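You operate a simulated robot arm through the tools that you are given. There is no shell and no other tool. Be economical: measure what you need, move in short steps, check, and stop when the job is done.

Carry out the task below with a simulated robot arm. There is one attempt and no reset: what you move stays moved.

JOB
Press the green guide block's bush in to its stop with the mallet.
Fine: Take the block out of the kit tray on to the bench. Press the bush halfway, then to its stop. Put mallet and block back. Set down upright: mallet.

Only the result counts: the job must be done as asked and must still hold three seconds after the hand-in. Knocking over, shifting, dropping, spilling or breaking anything else fails it.

ROBOT AND FRAMES
A 7-joint arm with a two-finger parallel gripper, fixed in place. Base frame: the origin is at the foot of the arm, x ahead of it, y to its left, z up. Readings come in m, degrees, newtons and seconds.
With the tool pointing down near the work surface it reaches from about 0.1 to 0.48 m from the base axis. Its first joint turns from -115.0 to 115.0 degrees. Payload 3.91 kg.
The tool frame sits at the grasp point between the pads (the TCP): z along the fingers, y along the line on which they close. The tips reach 0.03 m beyond it. The gripper opens to 0.11 m. The fingers are 0.02 m wide and 0.01 m thick; the gripper's body (0.048 by 0.112 m) begins 0.055 m behind the TCP.
Orientation is that of the tool frame in the base frame, as a unit quaternion [w, x, y, z]. With the fingers straight down and closing along the base's y, the tool's x points along the base's -x, its y along +y and its z along -z.

CONTROLS
- The arm moves only by the tool step_arm. Its argument "steps" is text: rows parted by semicolons, each of 7 numbers parted by spaces: the shift along the base's x, y, z in m, then the turn, a rotation vector about the base's x, y, z in degrees, then the gripper command, from -1 (fully open) to 1 (shut), values between in proportion. In form: tx ty tz rx ry rz fingers; .... A call has 1 to 20 rows; each row is the pose to reach, as a shift and turn from the pose commanded when the call began. Each row takes 0.2 s and may step no farther than 0.05 m and 8.6 degrees from the row before; otherwise, or with a gripper value out of range, the whole call is refused. A pose out of reach is approached as far as the arm can. The call stops where the force on the tool passes 40 N (or 10 N more than at its start, if that is more) or the arm is blocked; 0.2 s more then pass. The fingers move at their own pace (about 0.153 m/s each) and stop on an object; they squeeze with about 21 N. The grip force told is the motor's: it shows also when the fingers shut on nothing. Time passes only in rows, and 0.2 s behind the last, so rows that repeat a pose let the fingers close. The reply holds the time, the measured pose of the TCP, the force on the tool along the base axes, the opening and the grip force, in the units named above and with some noise, with the torque about the TCP (base axes, N m) and any sound that the robot's microphone picked up.
- Cameras (640 x 400 px; columns grow to the right, rows downward): "scene" is fixed at [0.0489, -0.4996, 1.6785]; the picture's right is [0.59, -0.81, 0.00], its down [-0.42, -0.30, -0.86] and it looks along [0.69, 0.51, -0.52] (base axes); focal length 310 px, centre (320, 200). "wrist" rides on the gripper at [0.072, 0.017, -0.103] in the tool frame; the picture's right is [-0.23, 0.97, 0.00], its down [-0.76, -0.18, -0.62] and it looks along [-0.61, -0.14, 0.78] (tool axes); focal length 222 px, centre (320, 200). There is no depth. A picture from a camera that has moved, and an enlarged one, comes with that camera's place and axes in the base frame and with its lens.
- camera(camera): a new picture of that camera. The clock stands still meanwhile.
- slide_trunk(by): slides the trunk up (or, below 0, down) by that many m; the arm rides with it, the base frame stays. It gives what a move gives, with no picture.
- zoom(camera, box): a new picture of the part [left, top, right, bottom] of that camera's present view, enlarged. The clock stands still meanwhile.
- close_job(): hands the job in; it is judged then, once.

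Work in short steps. Places have to be worked out from the pictures, the camera data and where the tool is seen: move nearer, look again, correct. Check each grasp and each placing, and mend what went wrong. You have 120 turns and 64 pictures in all, those below and enlarged ones among them. Open the gripper and draw the arm clear of the work before you hand the job in, unless the task says otherwise; then end with one line.

The tools are called after ">>>" as a command line: name --argument value ..., lists and objects as JSON in quotes. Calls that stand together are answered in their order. step_arm: Moves the arm, as the interface text tells. Its arguments: {"type":"object","properties":{"steps":{"type":"string"}},"required":["steps"]} The other tools are called the same way: slide_trunk (by) slides the trunk up or down; camera (camera) takes a picture; zoom (camera, box) takes an enlarged picture of a part of a camera's view; close_job () hands the job in.

At the start:

```text
t: 0.0
tcp_pos: [0.5531, -0.0362, 1.3861]
tool_rot: [0.0, 0.0, 1.0, 0.0]
wrist_force: [0.0, -0.2, -0.5]
torque: [-0.01, 0.0, -0.03]
grip_width: 0.1101
grasp_force: 0.0
trunk travel left (down, up): [-0.9, 0.09]
```

scene: 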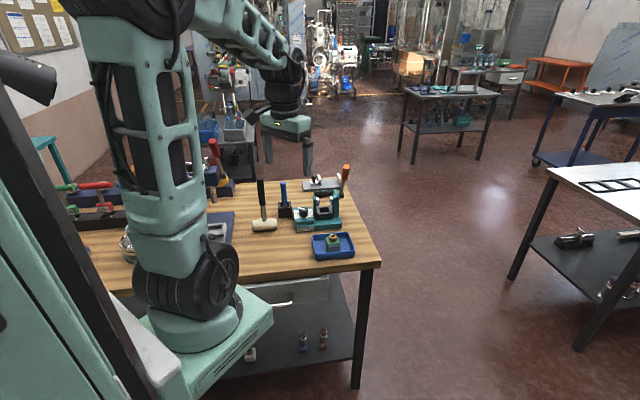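
wrist: 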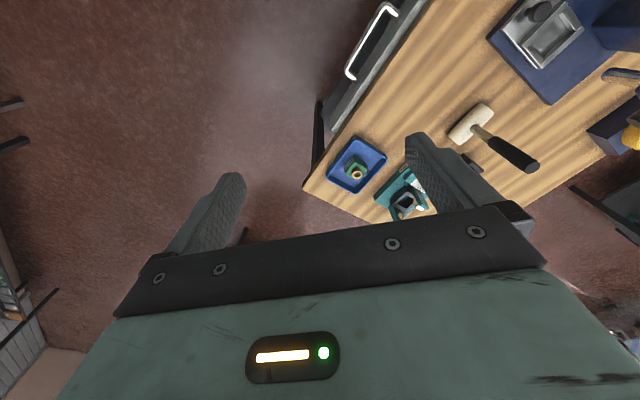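

I zoom into the bench area first to identify the tray, block, mallet and any press stand.

>>> zoom --camera "scene" --box '[230, 150, 390, 280]'

>>> zoom --camera "wrist" --box '[300, 60, 560, 230]'

```text
3.08 times, centred on (310, 215) of scene
camera zoom: at [0.0489, -0.4996, 1.6785], right [0.59, -0.81, 0.0], down [-0.42, -0.3, -0.86], along [0.69, 0.51, -0.52], focal length 956 px, centre (351, 154)
```

zoom: 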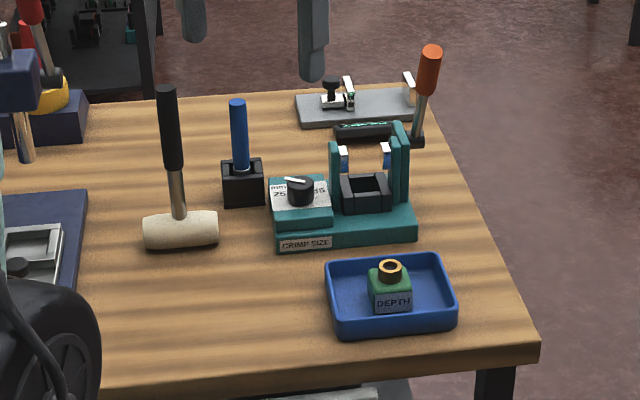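

```text
2.35 times, centred on (430, 145) of wrist
camera zoom: at [0.4824, -0.0189, 1.4893], right [0.23, 0.97, 0.0], down [0.76, -0.18, 0.62], along [0.61, -0.14, -0.78], focal length 523 px, centre (61, 329)
```

zoom: 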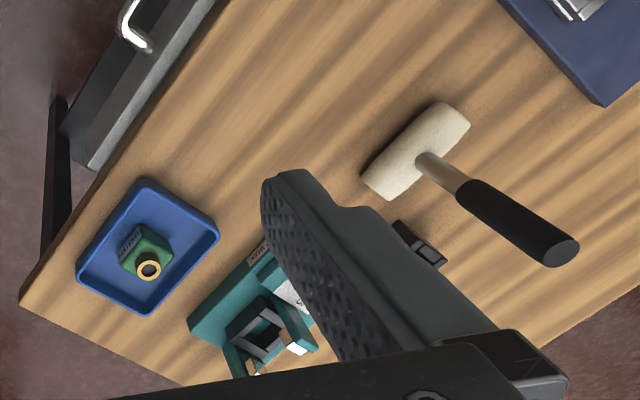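

The bench top looks to be at z≈0.87, the tray block around (0.81, 0.01) and the mallet around (0.79, 0.35). I move nearer above the tray to refine these and test the reach.

>>> step_arm --steps "0.04 0.01 -0.02 0 0 0 -1; 0.08 0.02 -0.04 0 0 0 -1; 0.12 0.03 -0.06 0 0 0 -1; 0.15 0.04 -0.09 0 0 0 -1; 0.15 0.04 -0.13 0 0 0 -1"

```text
t: 1.2
tcp_pos: [0.7042, 0.0046, 1.2558]
tool_rot: [-0.001, 0.0, 1.0, 0.0]
wrist_force: [0.3, 0.3, 1.1]
torque: [0.04, -0.01, 0.01]
grip_width: 0.1101
grasp_force: 0.1
trunk travel left (down, up): [-0.9, 0.09]
```

Reached without trouble. I go on to about (0.76, 0.0, 1.16) and take pictures.

>>> step_arm --steps "0.03 0 -0.03 0 0 0 -1; 0.06 0 -0.06 0 0 0 -1; 0.06 0 -0.09 0 0 0 -1"

>>> camera --camera "scene"

>>> camera --camera "wrist"

```text
t: 2.0
tcp_pos: [0.7638, 0.0057, 1.1637]
tool_rot: [0.0, -0.001, 1.0, -0.001]
wrist_force: [-0.1, 0.2, -0.1]
torque: [0.03, -0.03, -0.02]
grip_width: 0.1099
grasp_force: 0.0
trunk travel left (down, up): [-0.9, 0.09]
```

```text
59 pictures are left
```

scene: 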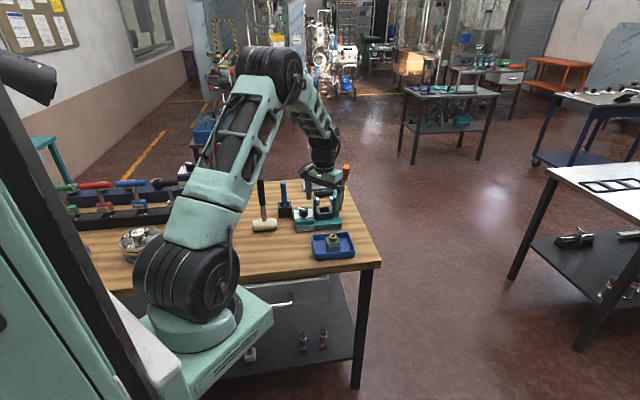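

```text
58 pictures are left
camera wrist: at [0.6922, 0.0226, 1.2677], right [0.23, 0.97, 0.0], down [0.76, -0.18, 0.62], along [0.61, -0.14, -0.78], focal length 222 px, centre (320, 200)
```

wrist: 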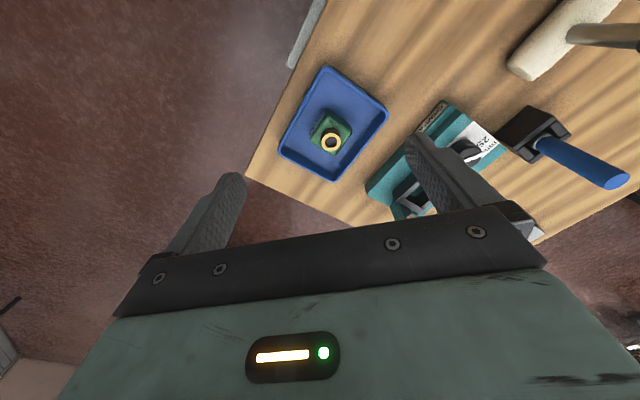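

Two wrist views agree: bush top ≈ (0.829, 0.010, 0.96), with the bench and tray turned about 45°. I move above the block, turning 45° so the fingers close along the bench edge.

>>> step_arm --steps "0.013 0 0 0 0 7.5 -1; 0.026 0 0 0 0 15 -1; 0.039 0 0 0 0 22.5 -1; 0.052 0.002 0 0 0 30 -1; 0.06 0.003 0 0 0 37.5 -1; 0.065 0.004 0 0 0 45 -1"

>>> camera --camera "wrist"

```text
t: 3.4
tcp_pos: [0.8299, 0.0075, 1.1669]
tool_rot: [0.0, -0.385, 0.923, 0.0]
wrist_force: [0.1, 0.4, 0.1]
torque: [-0.04, 0.01, 0.0]
grip_width: 0.1101
grasp_force: 0.0
trunk travel left (down, up): [-0.9, 0.09]
```

```text
57 pictures are left
camera wrist: at [0.7671, -0.0311, 1.2687], right [-0.53, 0.85, 0.0], down [0.66, 0.41, 0.62], along [0.53, 0.33, -0.78], focal length 222 px, centre (320, 200)
```

wrist: 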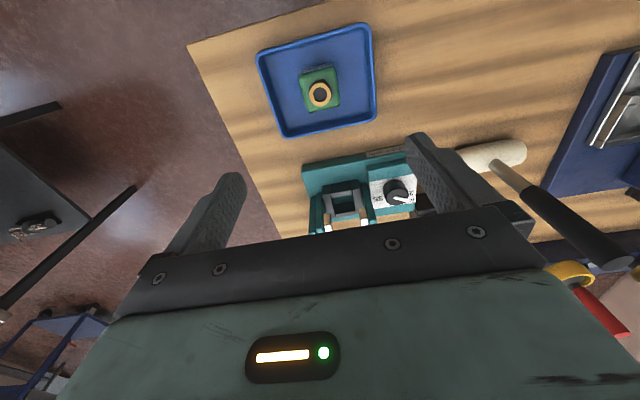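

The bush is confirmed under the tool at (0.829, 0.007). I zoom in to read the block's rotation and size.

>>> zoom --camera "wrist" --box '[240, 10, 400, 150]'

```text
2.86 times, centred on (320, 80) of wrist
camera zoom: at [0.7671, -0.0311, 1.2687], right [-0.53, 0.85, 0.0], down [0.66, 0.41, 0.62], along [0.53, 0.33, -0.78], focal length 635 px, centre (320, 543)
```

zoom: 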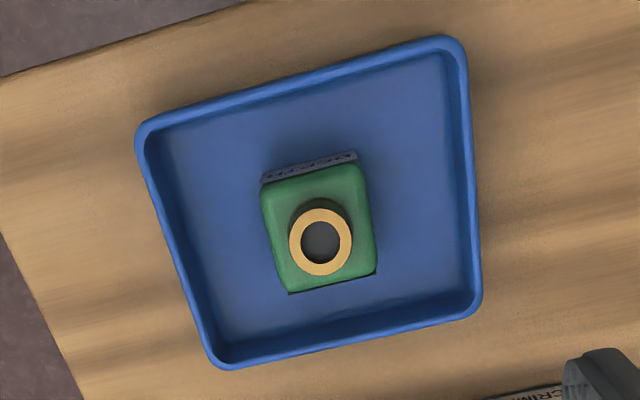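

The block is about 46 mm square, aligned with the tool and centred at ≈(0.830, 0.009). I narrow the fingers to ~80 mm and descend to TCP z≈1.0 to check from the scene camera.

>>> step_arm --steps "0 0.001 -0.04 0 0 0 -0.45; 0 0.001 -0.08 0 0 0 -0.45; 0 0.001 -0.12 0 0 0 -0.45; 0 0.001 -0.165 0 0 0 -0.45; 0 0.001 -0.165 0 0 0 -0.45"

>>> zoom --camera "scene" --box '[280, 170, 390, 270]'

>>> camera --camera "wrist"

```text
t: 4.6
tcp_pos: [0.8294, 0.0099, 1.0015]
tool_rot: [0.0, -0.383, 0.924, 0.0]
wrist_force: [0.4, -0.3, 1.0]
torque: [-0.03, 0.01, 0.01]
grip_width: 0.0797
grasp_force: 0.1
trunk travel left (down, up): [-0.9, 0.09]
```

```text
4.00 times, centred on (335, 220) of scene
camera zoom: at [0.0489, -0.4996, 1.6785], right [0.59, -0.81, 0.0], down [-0.42, -0.3, -0.86], along [0.69, 0.51, -0.52], focal length 1242 px, centre (260, 120)
```

zoom: 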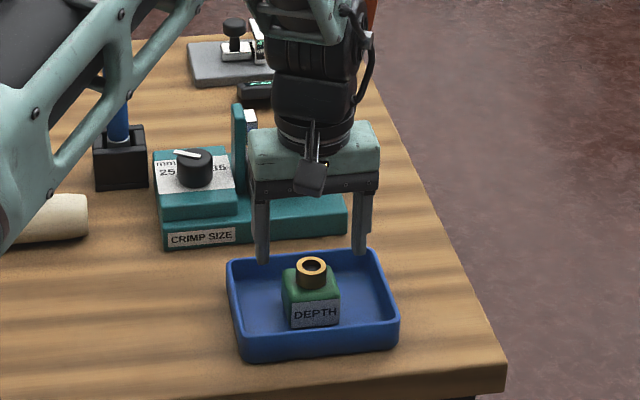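

```text
54 pictures are left
camera wrist: at [0.7666, -0.0295, 1.1036], right [-0.53, 0.85, 0.0], down [0.66, 0.41, 0.62], along [0.53, 0.33, -0.78], focal length 222 px, centre (320, 200)
```

wrist: 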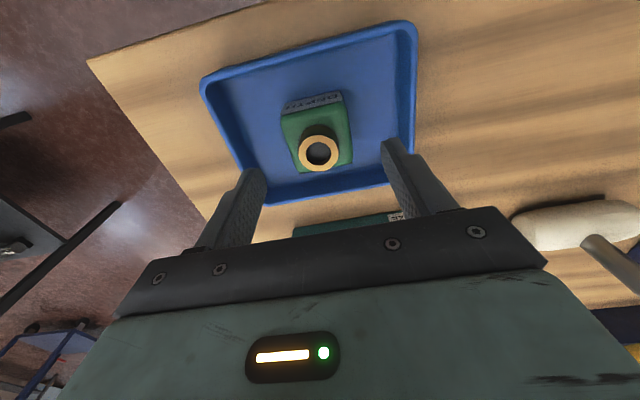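

Bush top reads z≈0.956, block top ≈0.936, block bottom ≈0.906. I descend to TCP z≈0.945 (tips ≈0.915), slowly at the end, and look.

>>> step_arm --steps "0.0005 -0.001 -0.025 0 0 0 -0.45; 0.0005 -0.001 -0.045 0 0 0 -0.45; 0.0005 -0.001 -0.056 0 0 0 -0.45"

>>> zoom --camera "scene" --box '[300, 210, 370, 265]'

>>> camera --camera "wrist"

```text
t: 5.4
tcp_pos: [0.8292, 0.0088, 0.9445]
tool_rot: [0.001, -0.383, 0.924, 0.001]
wrist_force: [-0.2, 0.2, -0.6]
torque: [0.01, -0.01, -0.01]
grip_width: 0.0799
grasp_force: 0.1
trunk travel left (down, up): [-0.9, 0.09]
```

```text
7.27 times, centred on (335, 238) of scene
camera zoom: at [0.0489, -0.4996, 1.6785], right [0.59, -0.81, 0.0], down [-0.42, -0.3, -0.86], along [0.69, 0.51, -0.52], focal length 2258 px, centre (211, -73)
```

zoom: 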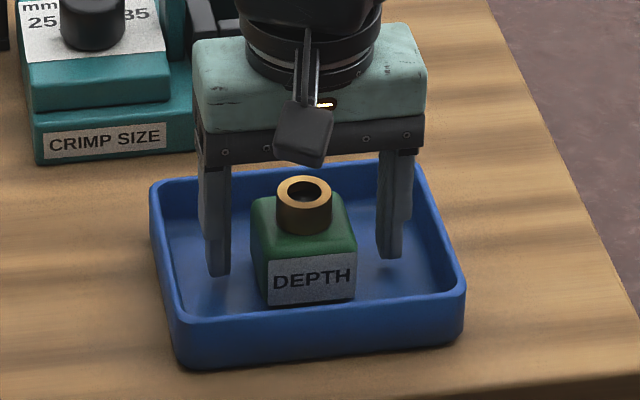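

```text
52 pictures are left
camera wrist: at [0.7669, -0.0312, 1.0479], right [-0.53, 0.85, 0.0], down [0.66, 0.41, 0.62], along [0.53, 0.33, -0.78], focal length 222 px, centre (320, 200)
```

wrist: 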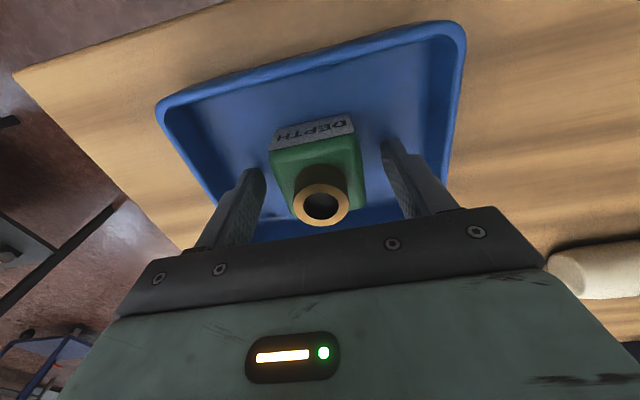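

The tips straddle the block's sides just above the tray floor. I close the gripper.

>>> step_arm --steps "0 0 0 0 0 0 0; 0 0 0 0 0 0 0.3; 0 0 0 0 0 0 1; 0 0 0 0 0 0 1"

```text
t: 6.4
tcp_pos: [0.8291, 0.0091, 0.9454]
tool_rot: [0.0, -0.382, 0.924, 0.0]
wrist_force: [0.0, -0.2, -0.3]
torque: [0.05, -0.06, -0.01]
grip_width: 0.0498
grasp_force: 20.7
trunk travel left (down, up): [-0.9, 0.09]
```

The block is gripped (50 mm wide). I lift it straight up, carry it to the free bench area around (0.70, 0.19), and look there.

>>> step_arm --steps "0 0 0.02 0 0 0 1; 0 0 0.05 0 0 0 1; 0 0 0.10 0 0 0 1; -0.02 0.03 0.10 0 0 0 1; -0.045 0.065 0.10 0 0 0 1; -0.07 0.10 0.10 0 0 0 1; -0.095 0.135 0.10 0 0 0 1; -0.12 0.17 0.10 0 0 0 1; -0.13 0.18 0.10 0 0 0 1"

>>> zoom --camera "scene" --box '[220, 150, 390, 280]'

>>> camera --camera "wrist"

```text
t: 8.4
tcp_pos: [0.6987, 0.1881, 1.0452]
tool_rot: [0.0, -0.383, 0.924, 0.0]
wrist_force: [0.5, 0.7, 0.1]
torque: [-0.04, 0.02, 0.0]
grip_width: 0.0002
grasp_force: 21.2
trunk travel left (down, up): [-0.9, 0.09]
```

```text
3.08 times, centred on (305, 215) of scene
camera zoom: at [0.0489, -0.4996, 1.6785], right [0.59, -0.81, 0.0], down [-0.42, -0.3, -0.86], along [0.69, 0.51, -0.52], focal length 956 px, centre (366, 154)
```

zoom: 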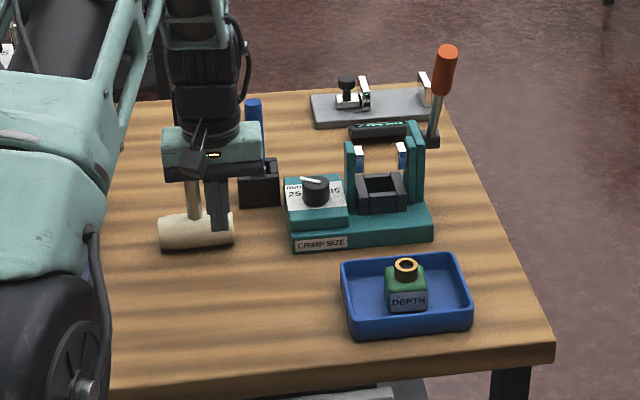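

```text
50 pictures are left
camera wrist: at [0.6361, 0.149, 1.1484], right [-0.53, 0.85, 0.0], down [0.66, 0.41, 0.62], along [0.53, 0.33, -0.78], focal length 222 px, centre (320, 200)
```

wrist: 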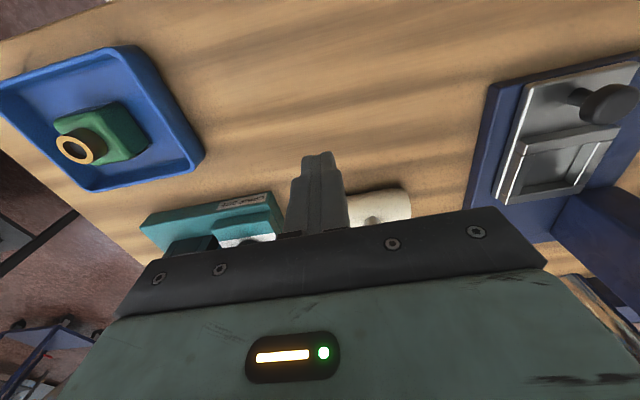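

The block slipped out and stayed in the tray; the fingers are shut on nothing. I return over it and open, then grip deeper.

>>> step_arm --steps "0.03 -0.04 0 0 0 0 0; 0.055 -0.08 0 0 0 0 -0.45; 0.08 -0.115 0 0 0 0 -0.45; 0.105 -0.15 0 0 0 0 -0.45; 0.13 -0.18 0 0 0 0 -0.45; 0.13 -0.18 -0.04 0 0 0 -0.45; 0.13 -0.18 -0.04 0 0 0 -0.45"

>>> zoom --camera "wrist" --box '[180, 20, 440, 220]'

```text
t: 10.0
tcp_pos: [0.8308, 0.0084, 1.005]
tool_rot: [0.0, -0.382, 0.924, 0.001]
wrist_force: [-0.5, 0.2, 0.0]
torque: [0.01, 0.0, 0.03]
grip_width: 0.0797
grasp_force: 0.0
trunk travel left (down, up): [-0.9, 0.09]
```

```text
2.00 times, centred on (310, 120) of wrist
camera zoom: at [0.7682, -0.0311, 1.1079], right [-0.53, 0.85, 0.0], down [0.66, 0.41, 0.62], along [0.53, 0.33, -0.78], focal length 444 px, centre (340, 360)
```

zoom: 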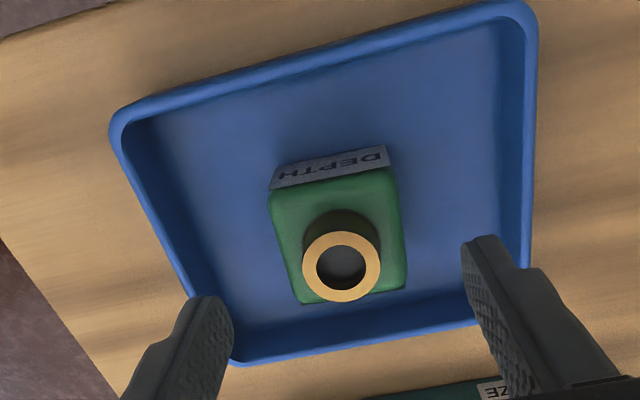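

The block sits upright and barely moved, centre ≈(0.832, 0.010). I descend again centred on it, going down to 0.942 gently.

>>> step_arm --steps "0.001 0.002 -0.03 0 0 0 -0.45; 0.001 0.002 -0.05 0 0 0 -0.45; 0.001 0.002 -0.06 0 0 0 -0.45; 0.001 0.002 -0.0625 0 0 0 -0.45; 0.001 0.002 -0.0645 0 0 0 -0.45"

```text
t: 11.2
tcp_pos: [0.8306, 0.0106, 0.9416]
tool_rot: [0.0, -0.383, 0.924, 0.0]
wrist_force: [-0.7, -0.3, 0.2]
torque: [0.03, 0.01, -0.02]
grip_width: 0.0799
grasp_force: 0.0
trunk travel left (down, up): [-0.9, 0.09]
```

No contact yet, so I ease down further in 2 mm steps.

>>> step_arm --steps "0 0 -0.002 0 0 0 -0.45; 0 0 -0.004 0 0 0 -0.45"

>>> zoom --camera "scene" --box '[305, 220, 365, 265]'

```text
t: 11.8
tcp_pos: [0.8299, 0.0114, 0.9366]
tool_rot: [0.0, -0.383, 0.924, 0.0]
wrist_force: [-0.6, 0.1, 0.1]
torque: [0.02, 0.0, 0.01]
grip_width: 0.0797
grasp_force: 0.1
trunk travel left (down, up): [-0.9, 0.09]
```

```text
8.89 times, centred on (335, 242) of scene
camera zoom: at [0.0489, -0.4996, 1.6785], right [0.59, -0.81, 0.0], down [-0.42, -0.3, -0.86], along [0.69, 0.51, -0.52], focal length 2760 px, centre (187, -178)
```

zoom: 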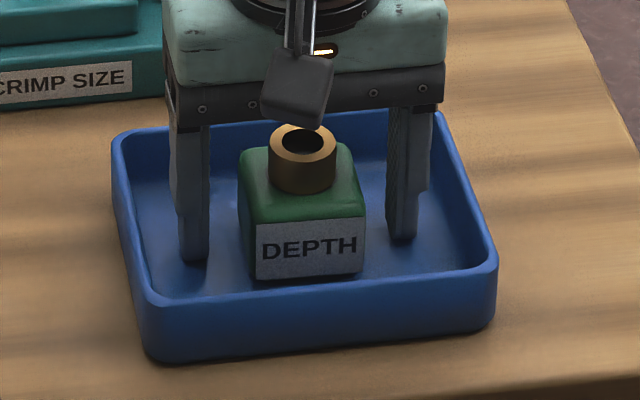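

Tips are close to the tray floor with no contact force. I close here with a longer hold, then lift slowly by 1 cm and check.

>>> step_arm --steps "0 0 0 0 0 0 0; 0 0 0 0 0 0 0.3; 0 0 0 0 0 0 1; 0 0 0 0 0 0 1; 0 0 0 0 0 0 1"

>>> step_arm --steps "0 0 0.002 0 0 0 1; 0 0 0.004 0 0 0 1; 0 0 0.007 0 0 0 1; 0 0 0.01 0 0 0 1"

```text
t: 13.0
tcp_pos: [0.8317, 0.0108, 0.9368]
tool_rot: [0.0, -0.382, 0.924, -0.001]
wrist_force: [0.2, 0.0, 1.3]
torque: [0.05, 0.02, 0.03]
grip_width: 0.05
grasp_force: 21.1
trunk travel left (down, up): [-0.9, 0.09]
```

```text
t: 14.0
tcp_pos: [0.8317, 0.0105, 0.9469]
tool_rot: [0.0, -0.383, 0.924, 0.0]
wrist_force: [0.4, 0.8, -1.9]
torque: [0.01, 0.01, 0.03]
grip_width: 0.05
grasp_force: 21.5
trunk travel left (down, up): [-0.9, 0.09]
```

Still held at 50 mm with ~2 N of weight on the tool. I keep lifting slowly to clear the tray.

>>> step_arm --steps "0 0 0.005 0 0 0 1; 0 0 0.012 0 0 0 1; 0 0 0.02 0 0 0 1; 0 0 0.03 0 0 0 1; 0 0 0.04 0 0 0 1; 0 0 0.05 0 0 0 1; 0 0 0.06 0 0 0 1; 0 0 0.07 0 0 0 1"

>>> zoom --camera "scene" --box '[280, 170, 390, 270]'

```text
t: 15.8
tcp_pos: [0.83, 0.011, 1.017]
tool_rot: [0.0, -0.383, 0.924, 0.0]
wrist_force: [0.6, -0.4, -2.2]
torque: [-0.01, -0.02, 0.01]
grip_width: 0.0499
grasp_force: 20.5
trunk travel left (down, up): [-0.9, 0.09]
```

```text
4.00 times, centred on (335, 220) of scene
camera zoom: at [0.0489, -0.4996, 1.6785], right [0.59, -0.81, 0.0], down [-0.42, -0.3, -0.86], along [0.69, 0.51, -0.52], focal length 1242 px, centre (260, 120)
```

zoom: 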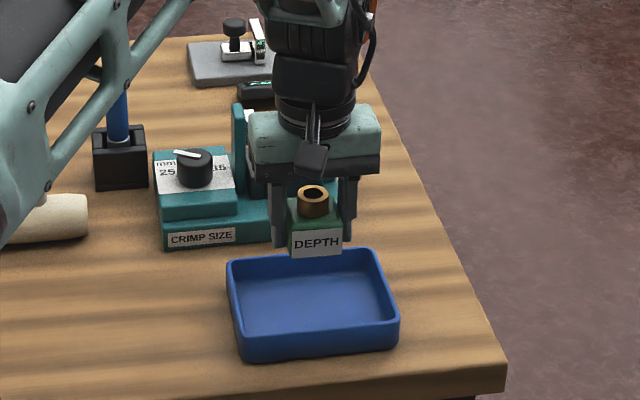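

The block is securely held above the tray. I carry it gently along the bench edge to about (0.69, 0.18).

>>> step_arm --steps "-0.005 0.005 0.01 0 0 0 1; -0.02 0.02 0.025 0 0 0 1; -0.04 0.04 0.035 0 0 0 1; -0.06 0.06 0.035 0 0 0 1; -0.08 0.08 0.035 0 0 0 1; -0.10 0.10 0.035 0 0 0 1; -0.115 0.12 0.035 0 0 0 1; -0.13 0.14 0.035 0 0 0 1; -0.138 0.16 0.035 0 0 0 1; -0.14 0.17 0.035 0 0 0 1; -0.14 0.17 0.035 0 0 0 1; -0.14 0.17 0.0 0 0 0 1; -0.14 0.17 -0.03 0 0 0 1; -0.14 0.17 -0.06 0 0 0 1"

>>> zoom --camera "scene" --box '[220, 150, 390, 280]'

```text
t: 18.8
tcp_pos: [0.6909, 0.1813, 0.956]
tool_rot: [0.0, -0.382, 0.924, 0.001]
wrist_force: [-0.4, 0.7, -3.3]
torque: [0.04, -0.03, 0.02]
grip_width: 0.0498
grasp_force: 20.9
trunk travel left (down, up): [-0.9, 0.09]
```

```text
3.08 times, centred on (305, 215) of scene
camera zoom: at [0.0489, -0.4996, 1.6785], right [0.59, -0.81, 0.0], down [-0.42, -0.3, -0.86], along [0.69, 0.51, -0.52], focal length 956 px, centre (366, 154)
```

zoom: 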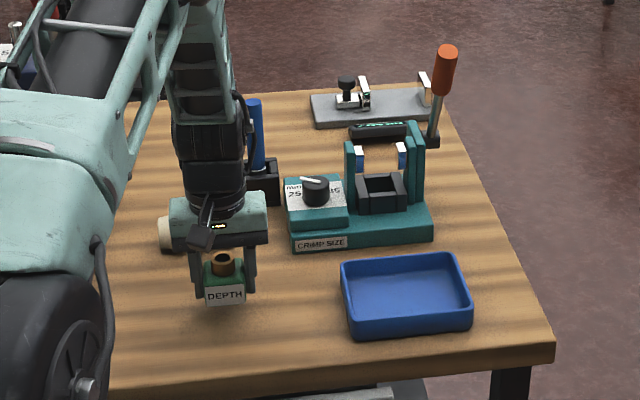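

I lower the block in small steps to the bench, expecting contact near TCP z≈0.933.

>>> step_arm --steps "0 0 -0.006 0 0 0 1; 0 0 -0.012 0 0 0 1; 0 0 -0.016 0 0 0 1; 0 0 -0.019 0 0 0 1; 0 0 -0.021 0 0 0 1"

```text
t: 20.0
tcp_pos: [0.6905, 0.1803, 0.9359]
tool_rot: [0.0, -0.382, 0.924, 0.0]
wrist_force: [-0.5, -1.0, -2.5]
torque: [0.0, 0.01, 0.0]
grip_width: 0.0498
grasp_force: 21.3
trunk travel left (down, up): [-0.9, 0.09]
```

>>> step_arm --steps "0 0 -0.0015 0 0 0 1; 0 0 -0.003 0 0 0 1; 0 0 -0.0045 0 0 0 1"

```text
t: 20.8
tcp_pos: [0.6915, 0.18, 0.9321]
tool_rot: [0.0, -0.383, 0.924, 0.0]
wrist_force: [-0.6, 0.1, -2.2]
torque: [-0.02, 0.04, 0.0]
grip_width: 0.05
grasp_force: 21.2
trunk travel left (down, up): [-0.9, 0.09]
```

Still hanging freely (−2.2 N); I continue down in small steps watching for the weight to come off.

>>> step_arm --steps "0 0 -0.001 0 0 0 1; 0 0 -0.002 0 0 0 1; 0 0 -0.003 0 0 0 1"

```text
t: 21.6
tcp_pos: [0.6917, 0.1813, 0.9297]
tool_rot: [0.002, -0.384, 0.923, 0.0]
wrist_force: [-1.9, -3.3, 20.6]
torque: [0.27, 0.58, 0.15]
grip_width: 0.0499
grasp_force: 20.5
trunk travel left (down, up): [-0.9, 0.09]
```

Contact is made at z≈0.930. I relieve the load slightly and release.

>>> step_arm --steps "0 0 0.001 0 0 0 1; 0 0 0.001 0 0 0 0.2; 0 0 0.001 0 0 0 -0.2; 0 0 0.001 0 0 0 -0.4; 0 0 0.001 0 0 0 -0.4"

>>> zoom --camera "scene" --box '[250, 210, 320, 265]'

```text
t: 22.8
tcp_pos: [0.6896, 0.1818, 0.9297]
tool_rot: [0.001, -0.383, 0.924, 0.0]
wrist_force: [0.4, -3.3, 25.0]
torque: [-0.54, -0.23, -0.15]
grip_width: 0.0783
grasp_force: 1.7
trunk travel left (down, up): [-0.9, 0.09]
```

```text
7.27 times, centred on (285, 238) of scene
camera zoom: at [0.0489, -0.4996, 1.6785], right [0.59, -0.81, 0.0], down [-0.42, -0.3, -0.86], along [0.69, 0.51, -0.52], focal length 2258 px, centre (574, -73)
```

zoom: 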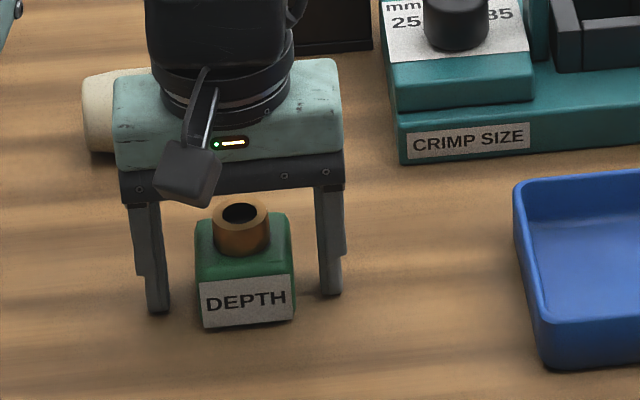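

The fingertips themselves are on the bench, so the bench top is z≈0.900; the block stands flat on it. I raise straight up and look at block and mallet.

>>> step_arm --steps "0 0 0.01 0 0 0 -0.4; 0 0 0.04 0 0 0 -0.4; 0 0 0.08 0 0 0 -0.4; 0 0 0.12 0 0 0 -0.4; 0 0 0.17 0 0 0 -0.4; -0.03 -0.03 0.21 0 0 0 -0.4; -0.05 -0.05 0.25 0 0 0 -1; -0.05 -0.05 0.30 0 0 0 -1"

>>> camera --camera "wrist"

>>> camera --camera "scene"

```text
refused: row 6 steps farther than a row can; nothing moved
```

```text
44 pictures are left
camera wrist: at [0.6274, 0.1415, 1.0332], right [-0.53, 0.85, 0.0], down [0.66, 0.41, 0.62], along [0.53, 0.33, -0.78], focal length 222 px, centre (320, 200)
```

wrist: 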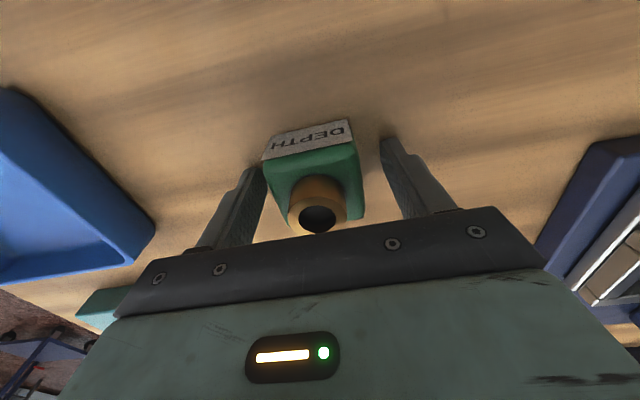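

```text
43 pictures are left
```

scene: 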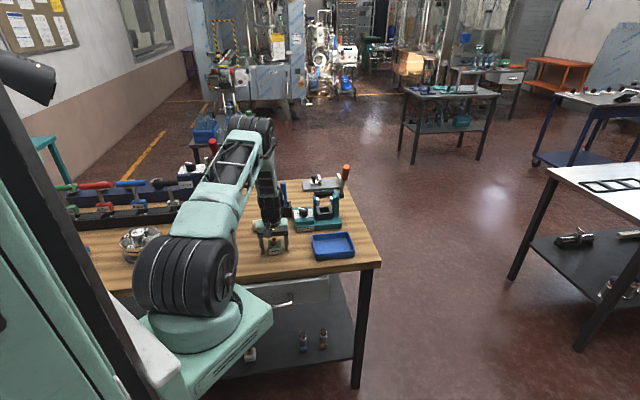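

One row was too long; I repeat the retreat with shorter rows, away from the mallet.

>>> step_arm --steps "0 0 0.01 0 0 0 -0.4; 0 0 0.04 0 0 0 -0.4; 0 0 0.08 0 0 0 -0.4; 0 0 0.12 0 0 0 -0.4; 0 0 0.16 0 0 0 -0.4; -0.02 -0.02 0.19 0 0 0 -0.4; -0.04 -0.04 0.22 0 0 0 -1; -0.04 -0.04 0.25 0 0 0 -1; -0.04 -0.04 0.29 0 0 0 -1"

>>> camera --camera "wrist"

>>> zoom --camera "scene" --box '[220, 150, 390, 280]'

```text
t: 24.8
tcp_pos: [0.6516, 0.14, 1.2194]
tool_rot: [0.0, -0.383, 0.924, 0.0]
wrist_force: [0.4, 0.7, -0.3]
torque: [-0.03, 0.06, 0.01]
grip_width: 0.1098
grasp_force: 0.1
trunk travel left (down, up): [-0.9, 0.09]
```

```text
42 pictures are left
camera wrist: at [0.5891, 0.1013, 1.3222], right [-0.53, 0.85, 0.0], down [0.66, 0.41, 0.62], along [0.53, 0.33, -0.78], focal length 222 px, centre (320, 200)
```

wrist: 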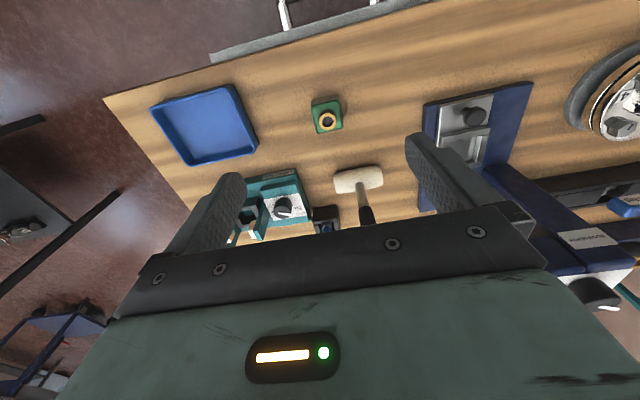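

```text
3.08 times, centred on (305, 215) of scene
camera zoom: at [0.0489, -0.4996, 1.6785], right [0.59, -0.81, 0.0], down [-0.42, -0.3, -0.86], along [0.69, 0.51, -0.52], focal length 956 px, centre (366, 154)
```

zoom: 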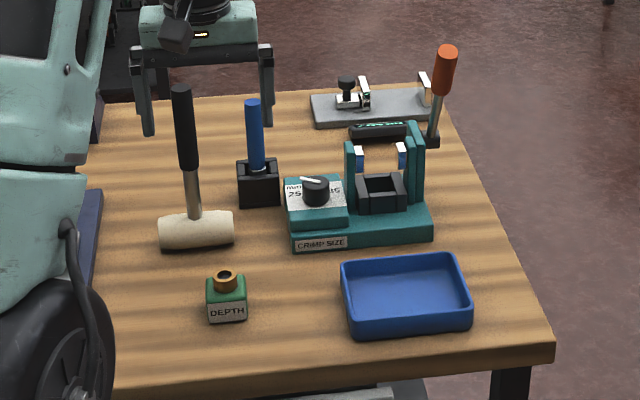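

The block stands fine. I locate the mallet handle at ≈(0.765, 0.308), top z≈1.13, head axis along the bench edge; I move above it and check.

>>> step_arm --steps "0.02 0.03 0.01 0 0 0 -1; 0.045 0.065 0.01 0 0 0 -1; 0.07 0.10 0.01 0 0 0 -1; 0.095 0.138 0.01 0 0 0 -1; 0.113 0.168 0.01 0 0 0 -1; 0.113 0.168 0.01 0 0 0 -1"

>>> camera --camera "wrist"

>>> zoom --camera "scene" --box '[220, 130, 320, 260]'

```text
t: 26.2
tcp_pos: [0.7637, 0.3094, 1.2296]
tool_rot: [-0.001, -0.383, 0.924, 0.001]
wrist_force: [0.3, 0.6, 0.2]
torque: [0.01, -0.01, 0.03]
grip_width: 0.1099
grasp_force: 0.1
trunk travel left (down, up): [-0.9, 0.09]
```

```text
40 pictures are left
camera wrist: at [0.7018, 0.2702, 1.3325], right [-0.53, 0.85, 0.0], down [0.66, 0.41, 0.62], along [0.53, 0.33, -0.78], focal length 222 px, centre (320, 200)
```

wrist: 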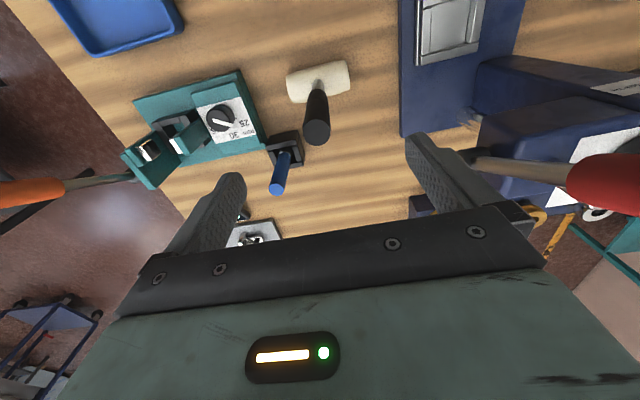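

```text
3.08 times, centred on (270, 195) of scene
camera zoom: at [0.0489, -0.4996, 1.6785], right [0.59, -0.81, 0.0], down [-0.42, -0.3, -0.86], along [0.69, 0.51, -0.52], focal length 956 px, centre (474, 215)
```

zoom: 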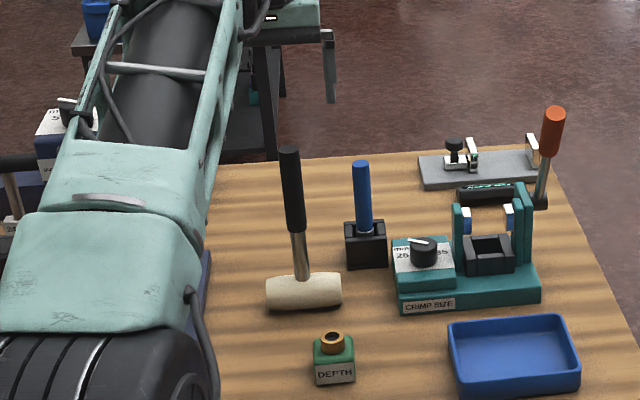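

The handle is at ≈(0.768, 0.310), nicely centred. I descend around it to TCP z≈1.10 with fingers at ~70 mm.

>>> step_arm --steps "0.004 0.001 -0.02 0 0 0 -0.6; 0.004 0.001 -0.05 0 0 0 -0.3; 0.004 0.001 -0.08 0 0 0 -0.3; 0.004 0.001 -0.11 0 0 0 -0.3; 0.004 0.001 -0.13 0 0 0 -0.3"

>>> zoom --camera "scene" --box '[220, 150, 310, 250]'

>>> camera --camera "wrist"

```text
t: 27.4
tcp_pos: [0.7678, 0.3098, 1.0986]
tool_rot: [0.0, -0.384, 0.924, 0.0]
wrist_force: [0.7, -0.3, -0.2]
torque: [-0.01, 0.01, 0.01]
grip_width: 0.0715
grasp_force: 0.1
trunk travel left (down, up): [-0.9, 0.09]
```

```text
4.00 times, centred on (265, 200) of scene
camera zoom: at [0.0489, -0.4996, 1.6785], right [0.59, -0.81, 0.0], down [-0.42, -0.3, -0.86], along [0.69, 0.51, -0.52], focal length 1242 px, centre (540, 200)
```

zoom: 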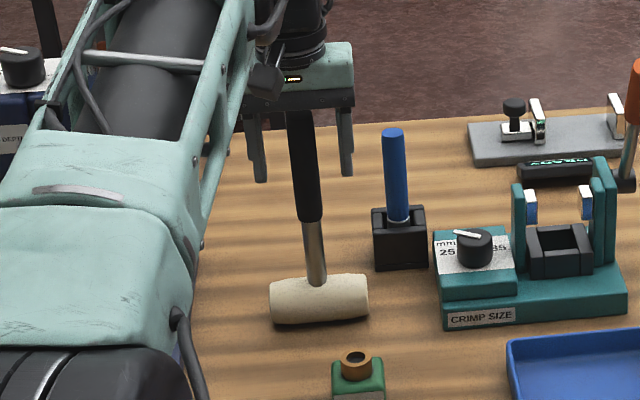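

```text
37 pictures are left
camera wrist: at [0.7051, 0.2701, 1.2024], right [-0.53, 0.85, 0.0], down [0.66, 0.41, 0.62], along [0.53, 0.33, -0.78], focal length 222 px, centre (320, 200)
```

wrist: 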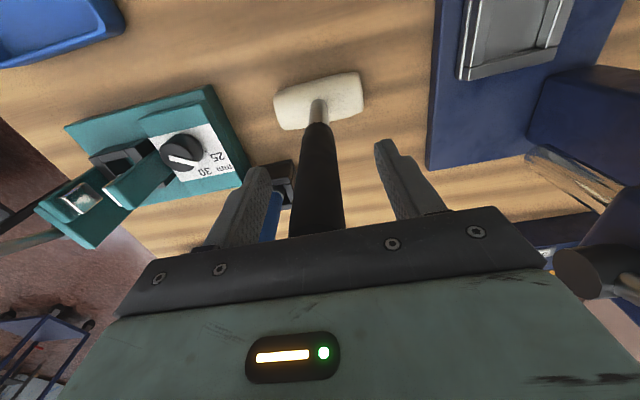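

The handle is between the fingers with its top near the palm. I lower in small steps looking for the palm to touch the handle top.

>>> step_arm --steps "0 0 -0.003 0 0 0 -0.3; 0 0 -0.006 0 0 0 -0.3; 0 0 -0.009 0 0 0 -0.3"

>>> step_arm --steps "0 0 -0.002 0 0 0 -0.3; 0 0 -0.004 0 0 0 -0.3; 0 0 -0.006 0 0 0 -0.3"

```text
t: 28.2
tcp_pos: [0.7679, 0.3094, 1.0894]
tool_rot: [0.0, -0.383, 0.924, 0.0]
wrist_force: [-0.6, -0.5, -0.1]
torque: [-0.03, 0.0, 0.01]
grip_width: 0.0714
grasp_force: 0.0
trunk travel left (down, up): [-0.9, 0.09]
```

```text
t: 29.0
tcp_pos: [0.7681, 0.3089, 1.0838]
tool_rot: [-0.001, -0.383, 0.924, 0.0]
wrist_force: [0.4, 0.1, 0.2]
torque: [0.01, -0.01, 0.02]
grip_width: 0.0712
grasp_force: 0.2
trunk travel left (down, up): [-0.9, 0.09]
```

>>> step_arm --steps "0 0 -0.002 0 0 0 -0.3; 0 0 -0.004 0 0 0 -0.3; 0 0 -0.006 0 0 0 -0.3"

>>> zoom --camera "scene" --box '[250, 150, 290, 190]'

```text
t: 29.8
tcp_pos: [0.7686, 0.31, 1.0826]
tool_rot: [0.003, -0.383, 0.924, 0.001]
wrist_force: [0.0, 0.0, 28.8]
torque: [-0.08, 0.05, 0.03]
grip_width: 0.0716
grasp_force: 0.1
trunk travel left (down, up): [-0.9, 0.09]
```

```text
10.00 times, centred on (270, 170) of scene
camera zoom: at [0.0489, -0.4996, 1.6785], right [0.59, -0.81, 0.0], down [-0.42, -0.3, -0.86], along [0.69, 0.51, -0.52], focal length 3105 px, centre (820, 500)
```

zoom: 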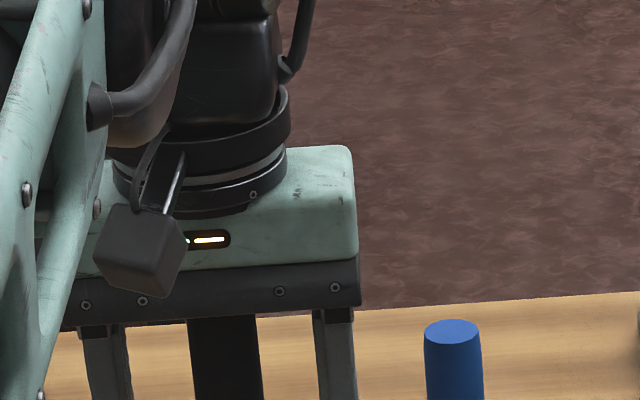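

The palm touches the handle top at TCP z≈1.083. I relieve most of the load and close on the handle.

>>> step_arm --steps "0 0 0.004 0 0 0 -0.3; 0 0 0.004 0 0 0 0.2; 0 0 0.004 0 0 0 0.5; 0 0 0.004 0 0 0 1; 0 0 0.004 0 0 0 1"

```text
t: 31.0
tcp_pos: [0.7678, 0.3089, 1.0823]
tool_rot: [0.002, -0.382, 0.924, -0.001]
wrist_force: [7.8, -2.6, 21.3]
torque: [-0.21, -0.28, 0.04]
grip_width: 0.0309
grasp_force: 20.7
trunk travel left (down, up): [-0.9, 0.09]
```

Handle gripped (31 mm). I lift slowly and check.

>>> step_arm --steps "0 0 0.005 0 0 0 1; 0 0 0.012 0 0 0 1; 0 0 0.02 0 0 0 1; 0 0 0.03 0 0 0 1; 0 0 0.045 0 0 0 1; 0 0 0.06 0 0 0 1; 0 0 0.075 0 0 0 1; 0 0 0.09 0 0 0 1"

>>> zoom --camera "scene" --box '[220, 150, 310, 260]'

>>> camera --camera "wrist"

```text
t: 32.8
tcp_pos: [0.7691, 0.3101, 1.1716]
tool_rot: [0.0, -0.383, 0.924, 0.0]
wrist_force: [0.0, 0.8, -5.2]
torque: [0.01, -0.03, 0.0]
grip_width: 0.0308
grasp_force: 21.1
trunk travel left (down, up): [-0.9, 0.09]
```

```text
3.64 times, centred on (265, 205) of scene
camera zoom: at [0.0489, -0.4996, 1.6785], right [0.59, -0.81, 0.0], down [-0.42, -0.3, -0.86], along [0.69, 0.51, -0.52], focal length 1129 px, centre (520, 182)
```

zoom: 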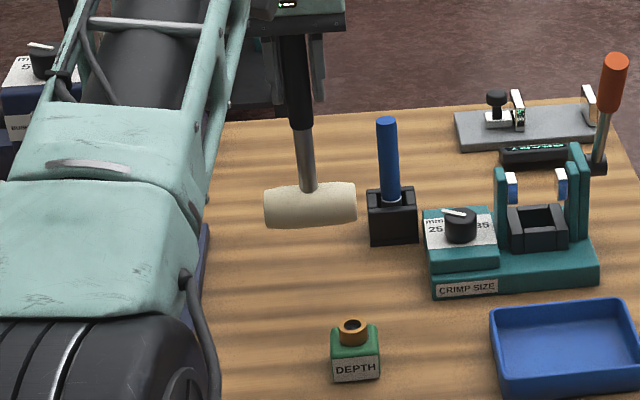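

```text
34 pictures are left
camera wrist: at [0.7046, 0.2699, 1.2754], right [-0.53, 0.85, 0.0], down [0.66, 0.41, 0.62], along [0.53, 0.33, -0.78], focal length 222 px, centre (320, 200)
```

wrist: 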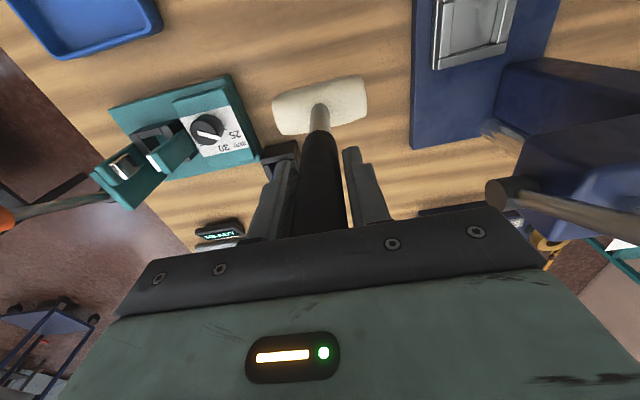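

The mallet hangs straight and secure (~5 N). I carry it over the bush at ≈(0.691, 0.181) and look.

>>> step_arm --steps "-0.01 -0.015 0.005 0 0 0 1; -0.025 -0.04 0.01 0 0 0 1; -0.042 -0.07 0.01 0 0 0 1; -0.06 -0.10 0.01 0 0 0 1; -0.072 -0.12 0.01 0 0 0 1; -0.078 -0.129 0.01 0 0 0 1; -0.078 -0.129 0.01 0 0 0 1"

>>> zoom --camera "scene" --box '[235, 190, 305, 260]'

>>> camera --camera "wrist"

```text
t: 34.4
tcp_pos: [0.689, 0.1789, 1.1824]
tool_rot: [-0.001, -0.383, 0.924, 0.0]
wrist_force: [-0.4, 0.4, -4.7]
torque: [-0.01, -0.02, 0.01]
grip_width: 0.0311
grasp_force: 21.3
trunk travel left (down, up): [-0.9, 0.09]
```

```text
5.71 times, centred on (270, 225) of scene
camera zoom: at [0.0489, -0.4996, 1.6785], right [0.59, -0.81, 0.0], down [-0.42, -0.3, -0.86], along [0.69, 0.51, -0.52], focal length 1774 px, centre (606, 57)
```

zoom: 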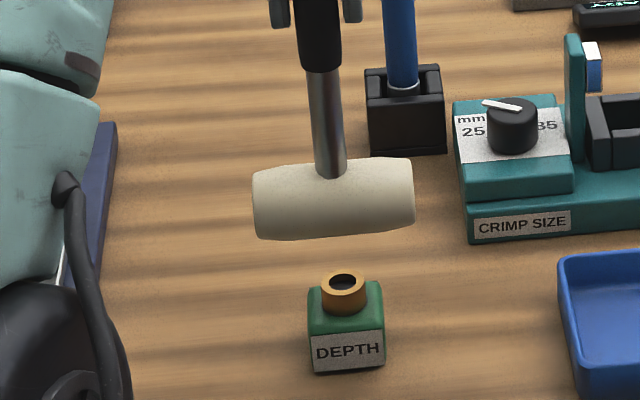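

```text
32 pictures are left
camera wrist: at [0.627, 0.1398, 1.2854], right [-0.53, 0.85, 0.0], down [0.66, 0.41, 0.62], along [0.53, 0.33, -0.78], focal length 222 px, centre (320, 200)
```

wrist: 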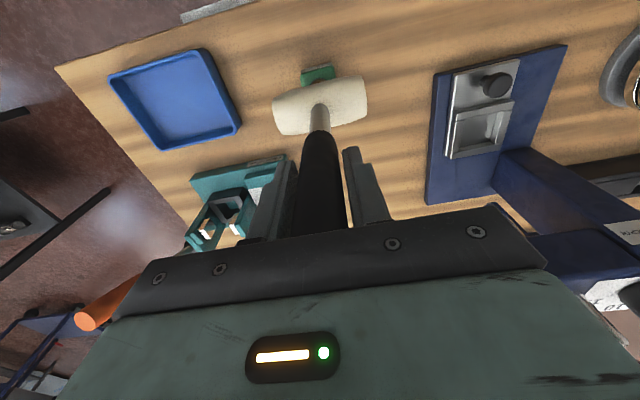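

The head is over the bush within a few mm. I lower 2.5 cm and check the alignment across the head with close views.

>>> step_arm --steps "0.002 0.001 -0.01 0 0 0 1; 0.002 0.001 -0.02 0 0 0 1; 0.002 0.001 -0.03 0 0 0 1; 0.002 0.001 -0.037 0 0 0 1"

>>> zoom --camera "scene" --box '[245, 205, 300, 255]'

>>> zoom --camera "wrist" --box '[250, 40, 390, 140]'

```text
t: 35.4
tcp_pos: [0.6912, 0.181, 1.1459]
tool_rot: [-0.001, -0.383, 0.924, 0.0]
wrist_force: [-0.4, -0.6, -4.9]
torque: [-0.01, 0.0, 0.03]
grip_width: 0.0306
grasp_force: 21.1
trunk travel left (down, up): [-0.9, 0.09]
```

```text
8.00 times, centred on (272, 230) of scene
camera zoom: at [0.0489, -0.4996, 1.6785], right [0.59, -0.81, 0.0], down [-0.42, -0.3, -0.86], along [0.69, 0.51, -0.52], focal length 2484 px, centre (700, -40)
```

zoom: 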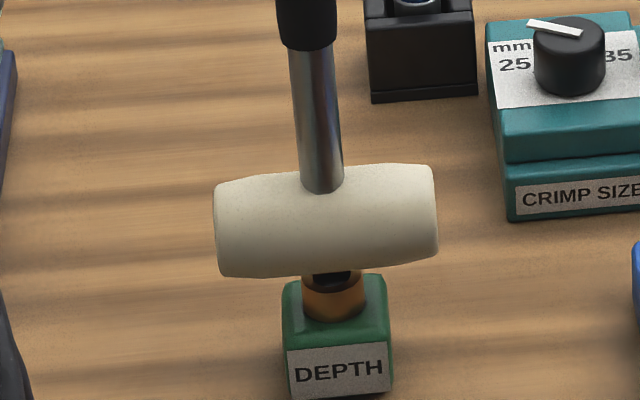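

```text
4.00 times, centred on (320, 90) of wrist
camera zoom: at [0.6291, 0.1418, 1.2483], right [-0.53, 0.85, 0.0], down [0.66, 0.41, 0.62], along [0.53, 0.33, -0.78], focal length 888 px, centre (320, 640)
```

zoom: 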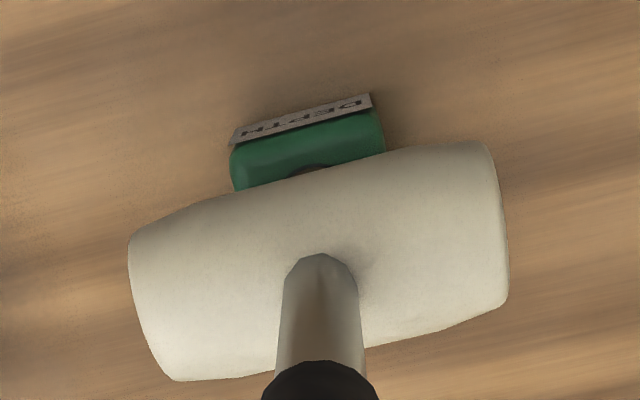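

Block centre works out at (0.690, 0.181), right under the tool. I descend gently to find contact with the bush (expected TCP z≈1.135).

>>> step_arm --steps "-0.001 0 -0.003 0 0 0 1; -0.001 0 -0.006 0 0 0 1; -0.001 0 -0.008 0 0 0 1"

>>> step_arm --steps "0 0 -0.0015 0 0 0 1; 0 0 -0.003 0 0 0 1"

```text
t: 36.2
tcp_pos: [0.6905, 0.1811, 1.1386]
tool_rot: [0.0, -0.382, 0.924, 0.0]
wrist_force: [-3.5, -3.0, 14.6]
torque: [-0.58, 0.59, 0.01]
grip_width: 0.0308
grasp_force: 20.9
trunk travel left (down, up): [-0.9, 0.09]
```

```text
t: 36.8
tcp_pos: [0.6902, 0.1819, 1.1353]
tool_rot: [0.001, -0.383, 0.924, 0.0]
wrist_force: [-1.0, -2.0, 17.4]
torque: [-0.41, 0.14, -0.02]
grip_width: 0.0309
grasp_force: 20.8
trunk travel left (down, up): [-0.9, 0.09]
```

Contact came at z≈1.139, and the tool went on to 1.1353 at ~17 N, so the bush may be moving. I look before going further.

>>> zoom --camera "scene" --box '[255, 215, 295, 255]'

```text
10.00 times, centred on (275, 235) of scene
camera zoom: at [0.0489, -0.4996, 1.6785], right [0.59, -0.81, 0.0], down [-0.42, -0.3, -0.86], along [0.69, 0.51, -0.52], focal length 3105 px, centre (770, -150)
```

zoom: 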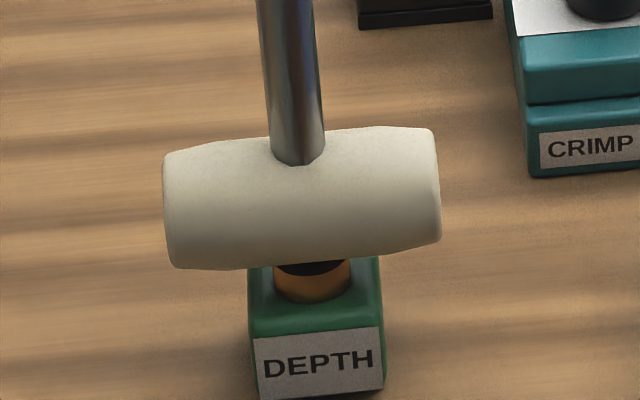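

The bush has started in (~3 mm). I press on in small steps to about 8 mm of travel (TCP z≈1.1315).

>>> step_arm --steps "0 0 -0.001 0 0 0 1; 0 0 -0.002 0 0 0 1"

>>> step_arm --steps "0 0 -0.001 0 0 0 1; 0 0 -0.002 0 0 0 1"

```text
t: 37.4
tcp_pos: [0.6902, 0.1823, 1.133]
tool_rot: [0.0, -0.382, 0.924, 0.001]
wrist_force: [1.7, 0.0, 16.2]
torque: [-0.08, -0.19, -0.02]
grip_width: 0.0312
grasp_force: 20.7
trunk travel left (down, up): [-0.9, 0.09]
```

```text
t: 38.0
tcp_pos: [0.6908, 0.1814, 1.1287]
tool_rot: [0.001, -0.384, 0.924, 0.0]
wrist_force: [2.0, 0.7, 16.4]
torque: [0.13, -0.35, -0.02]
grip_width: 0.031
grasp_force: 20.5
trunk travel left (down, up): [-0.9, 0.09]
```

Travel is now around 8–10 mm by the readings, so I lift off and inspect the bush.

>>> step_arm --steps "0 0 0.01 0 0 0 1; 0 0 0.03 0 0 0 1; 0 0 0.06 0 0 0 1; 0.01 0.01 0.09 0 0 0 1; 0.02 0.02 0.09 0 0 0 1; 0.02 0.02 0.09 0 0 0 1"

>>> zoom --camera "scene" --box '[255, 215, 295, 255]'

```text
t: 39.4
tcp_pos: [0.7119, 0.2011, 1.2197]
tool_rot: [0.0, -0.384, 0.923, 0.0]
wrist_force: [0.2, 0.6, -4.2]
torque: [0.0, -0.01, 0.01]
grip_width: 0.0309
grasp_force: 20.8
trunk travel left (down, up): [-0.9, 0.09]
```

```text
10.00 times, centred on (275, 235) of scene
camera zoom: at [0.0489, -0.4996, 1.6785], right [0.59, -0.81, 0.0], down [-0.42, -0.3, -0.86], along [0.69, 0.51, -0.52], focal length 3105 px, centre (770, -150)
```

zoom: 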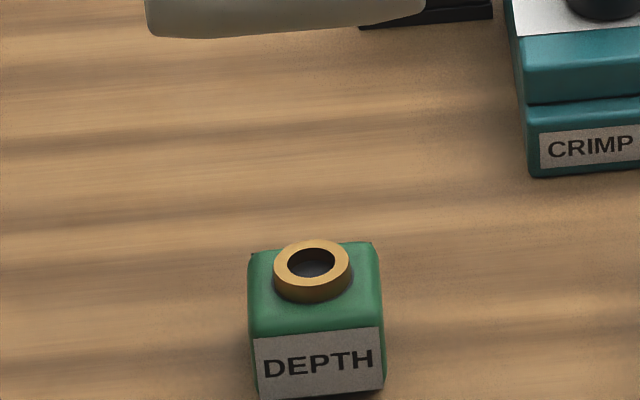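

The bush now protrudes ~7 mm of the original ~16 mm: about halfway. I go back over it and press the rest of the way to the stop.

>>> step_arm --steps "-0.01 -0.01 0 0 0 0 1; -0.021 -0.02 0 0 0 0 1; -0.021 -0.02 -0.03 0 0 0 1; -0.021 -0.02 -0.06 0 0 0 1; -0.021 -0.02 -0.075 0 0 0 1; -0.021 -0.02 -0.083 0 0 0 1"

>>> step_arm --steps "0 0 -0.002 0 0 0 1; 0 0 -0.004 0 0 0 1; 0 0 -0.006 0 0 0 1; 0 0 -0.008 0 0 0 1; 0 0 -0.010 0 0 0 1"

```text
t: 40.8
tcp_pos: [0.6909, 0.1811, 1.1364]
tool_rot: [0.0, -0.383, 0.924, -0.001]
wrist_force: [-0.6, 0.0, -4.0]
torque: [0.0, 0.0, -0.01]
grip_width: 0.0309
grasp_force: 21.3
trunk travel left (down, up): [-0.9, 0.09]
```

```text
t: 42.0
tcp_pos: [0.6899, 0.182, 1.1287]
tool_rot: [0.001, -0.383, 0.924, 0.001]
wrist_force: [-3.8, -1.3, 17.2]
torque: [-0.4, 0.65, 0.02]
grip_width: 0.0309
grasp_force: 21.3
trunk travel left (down, up): [-0.9, 0.09]
```

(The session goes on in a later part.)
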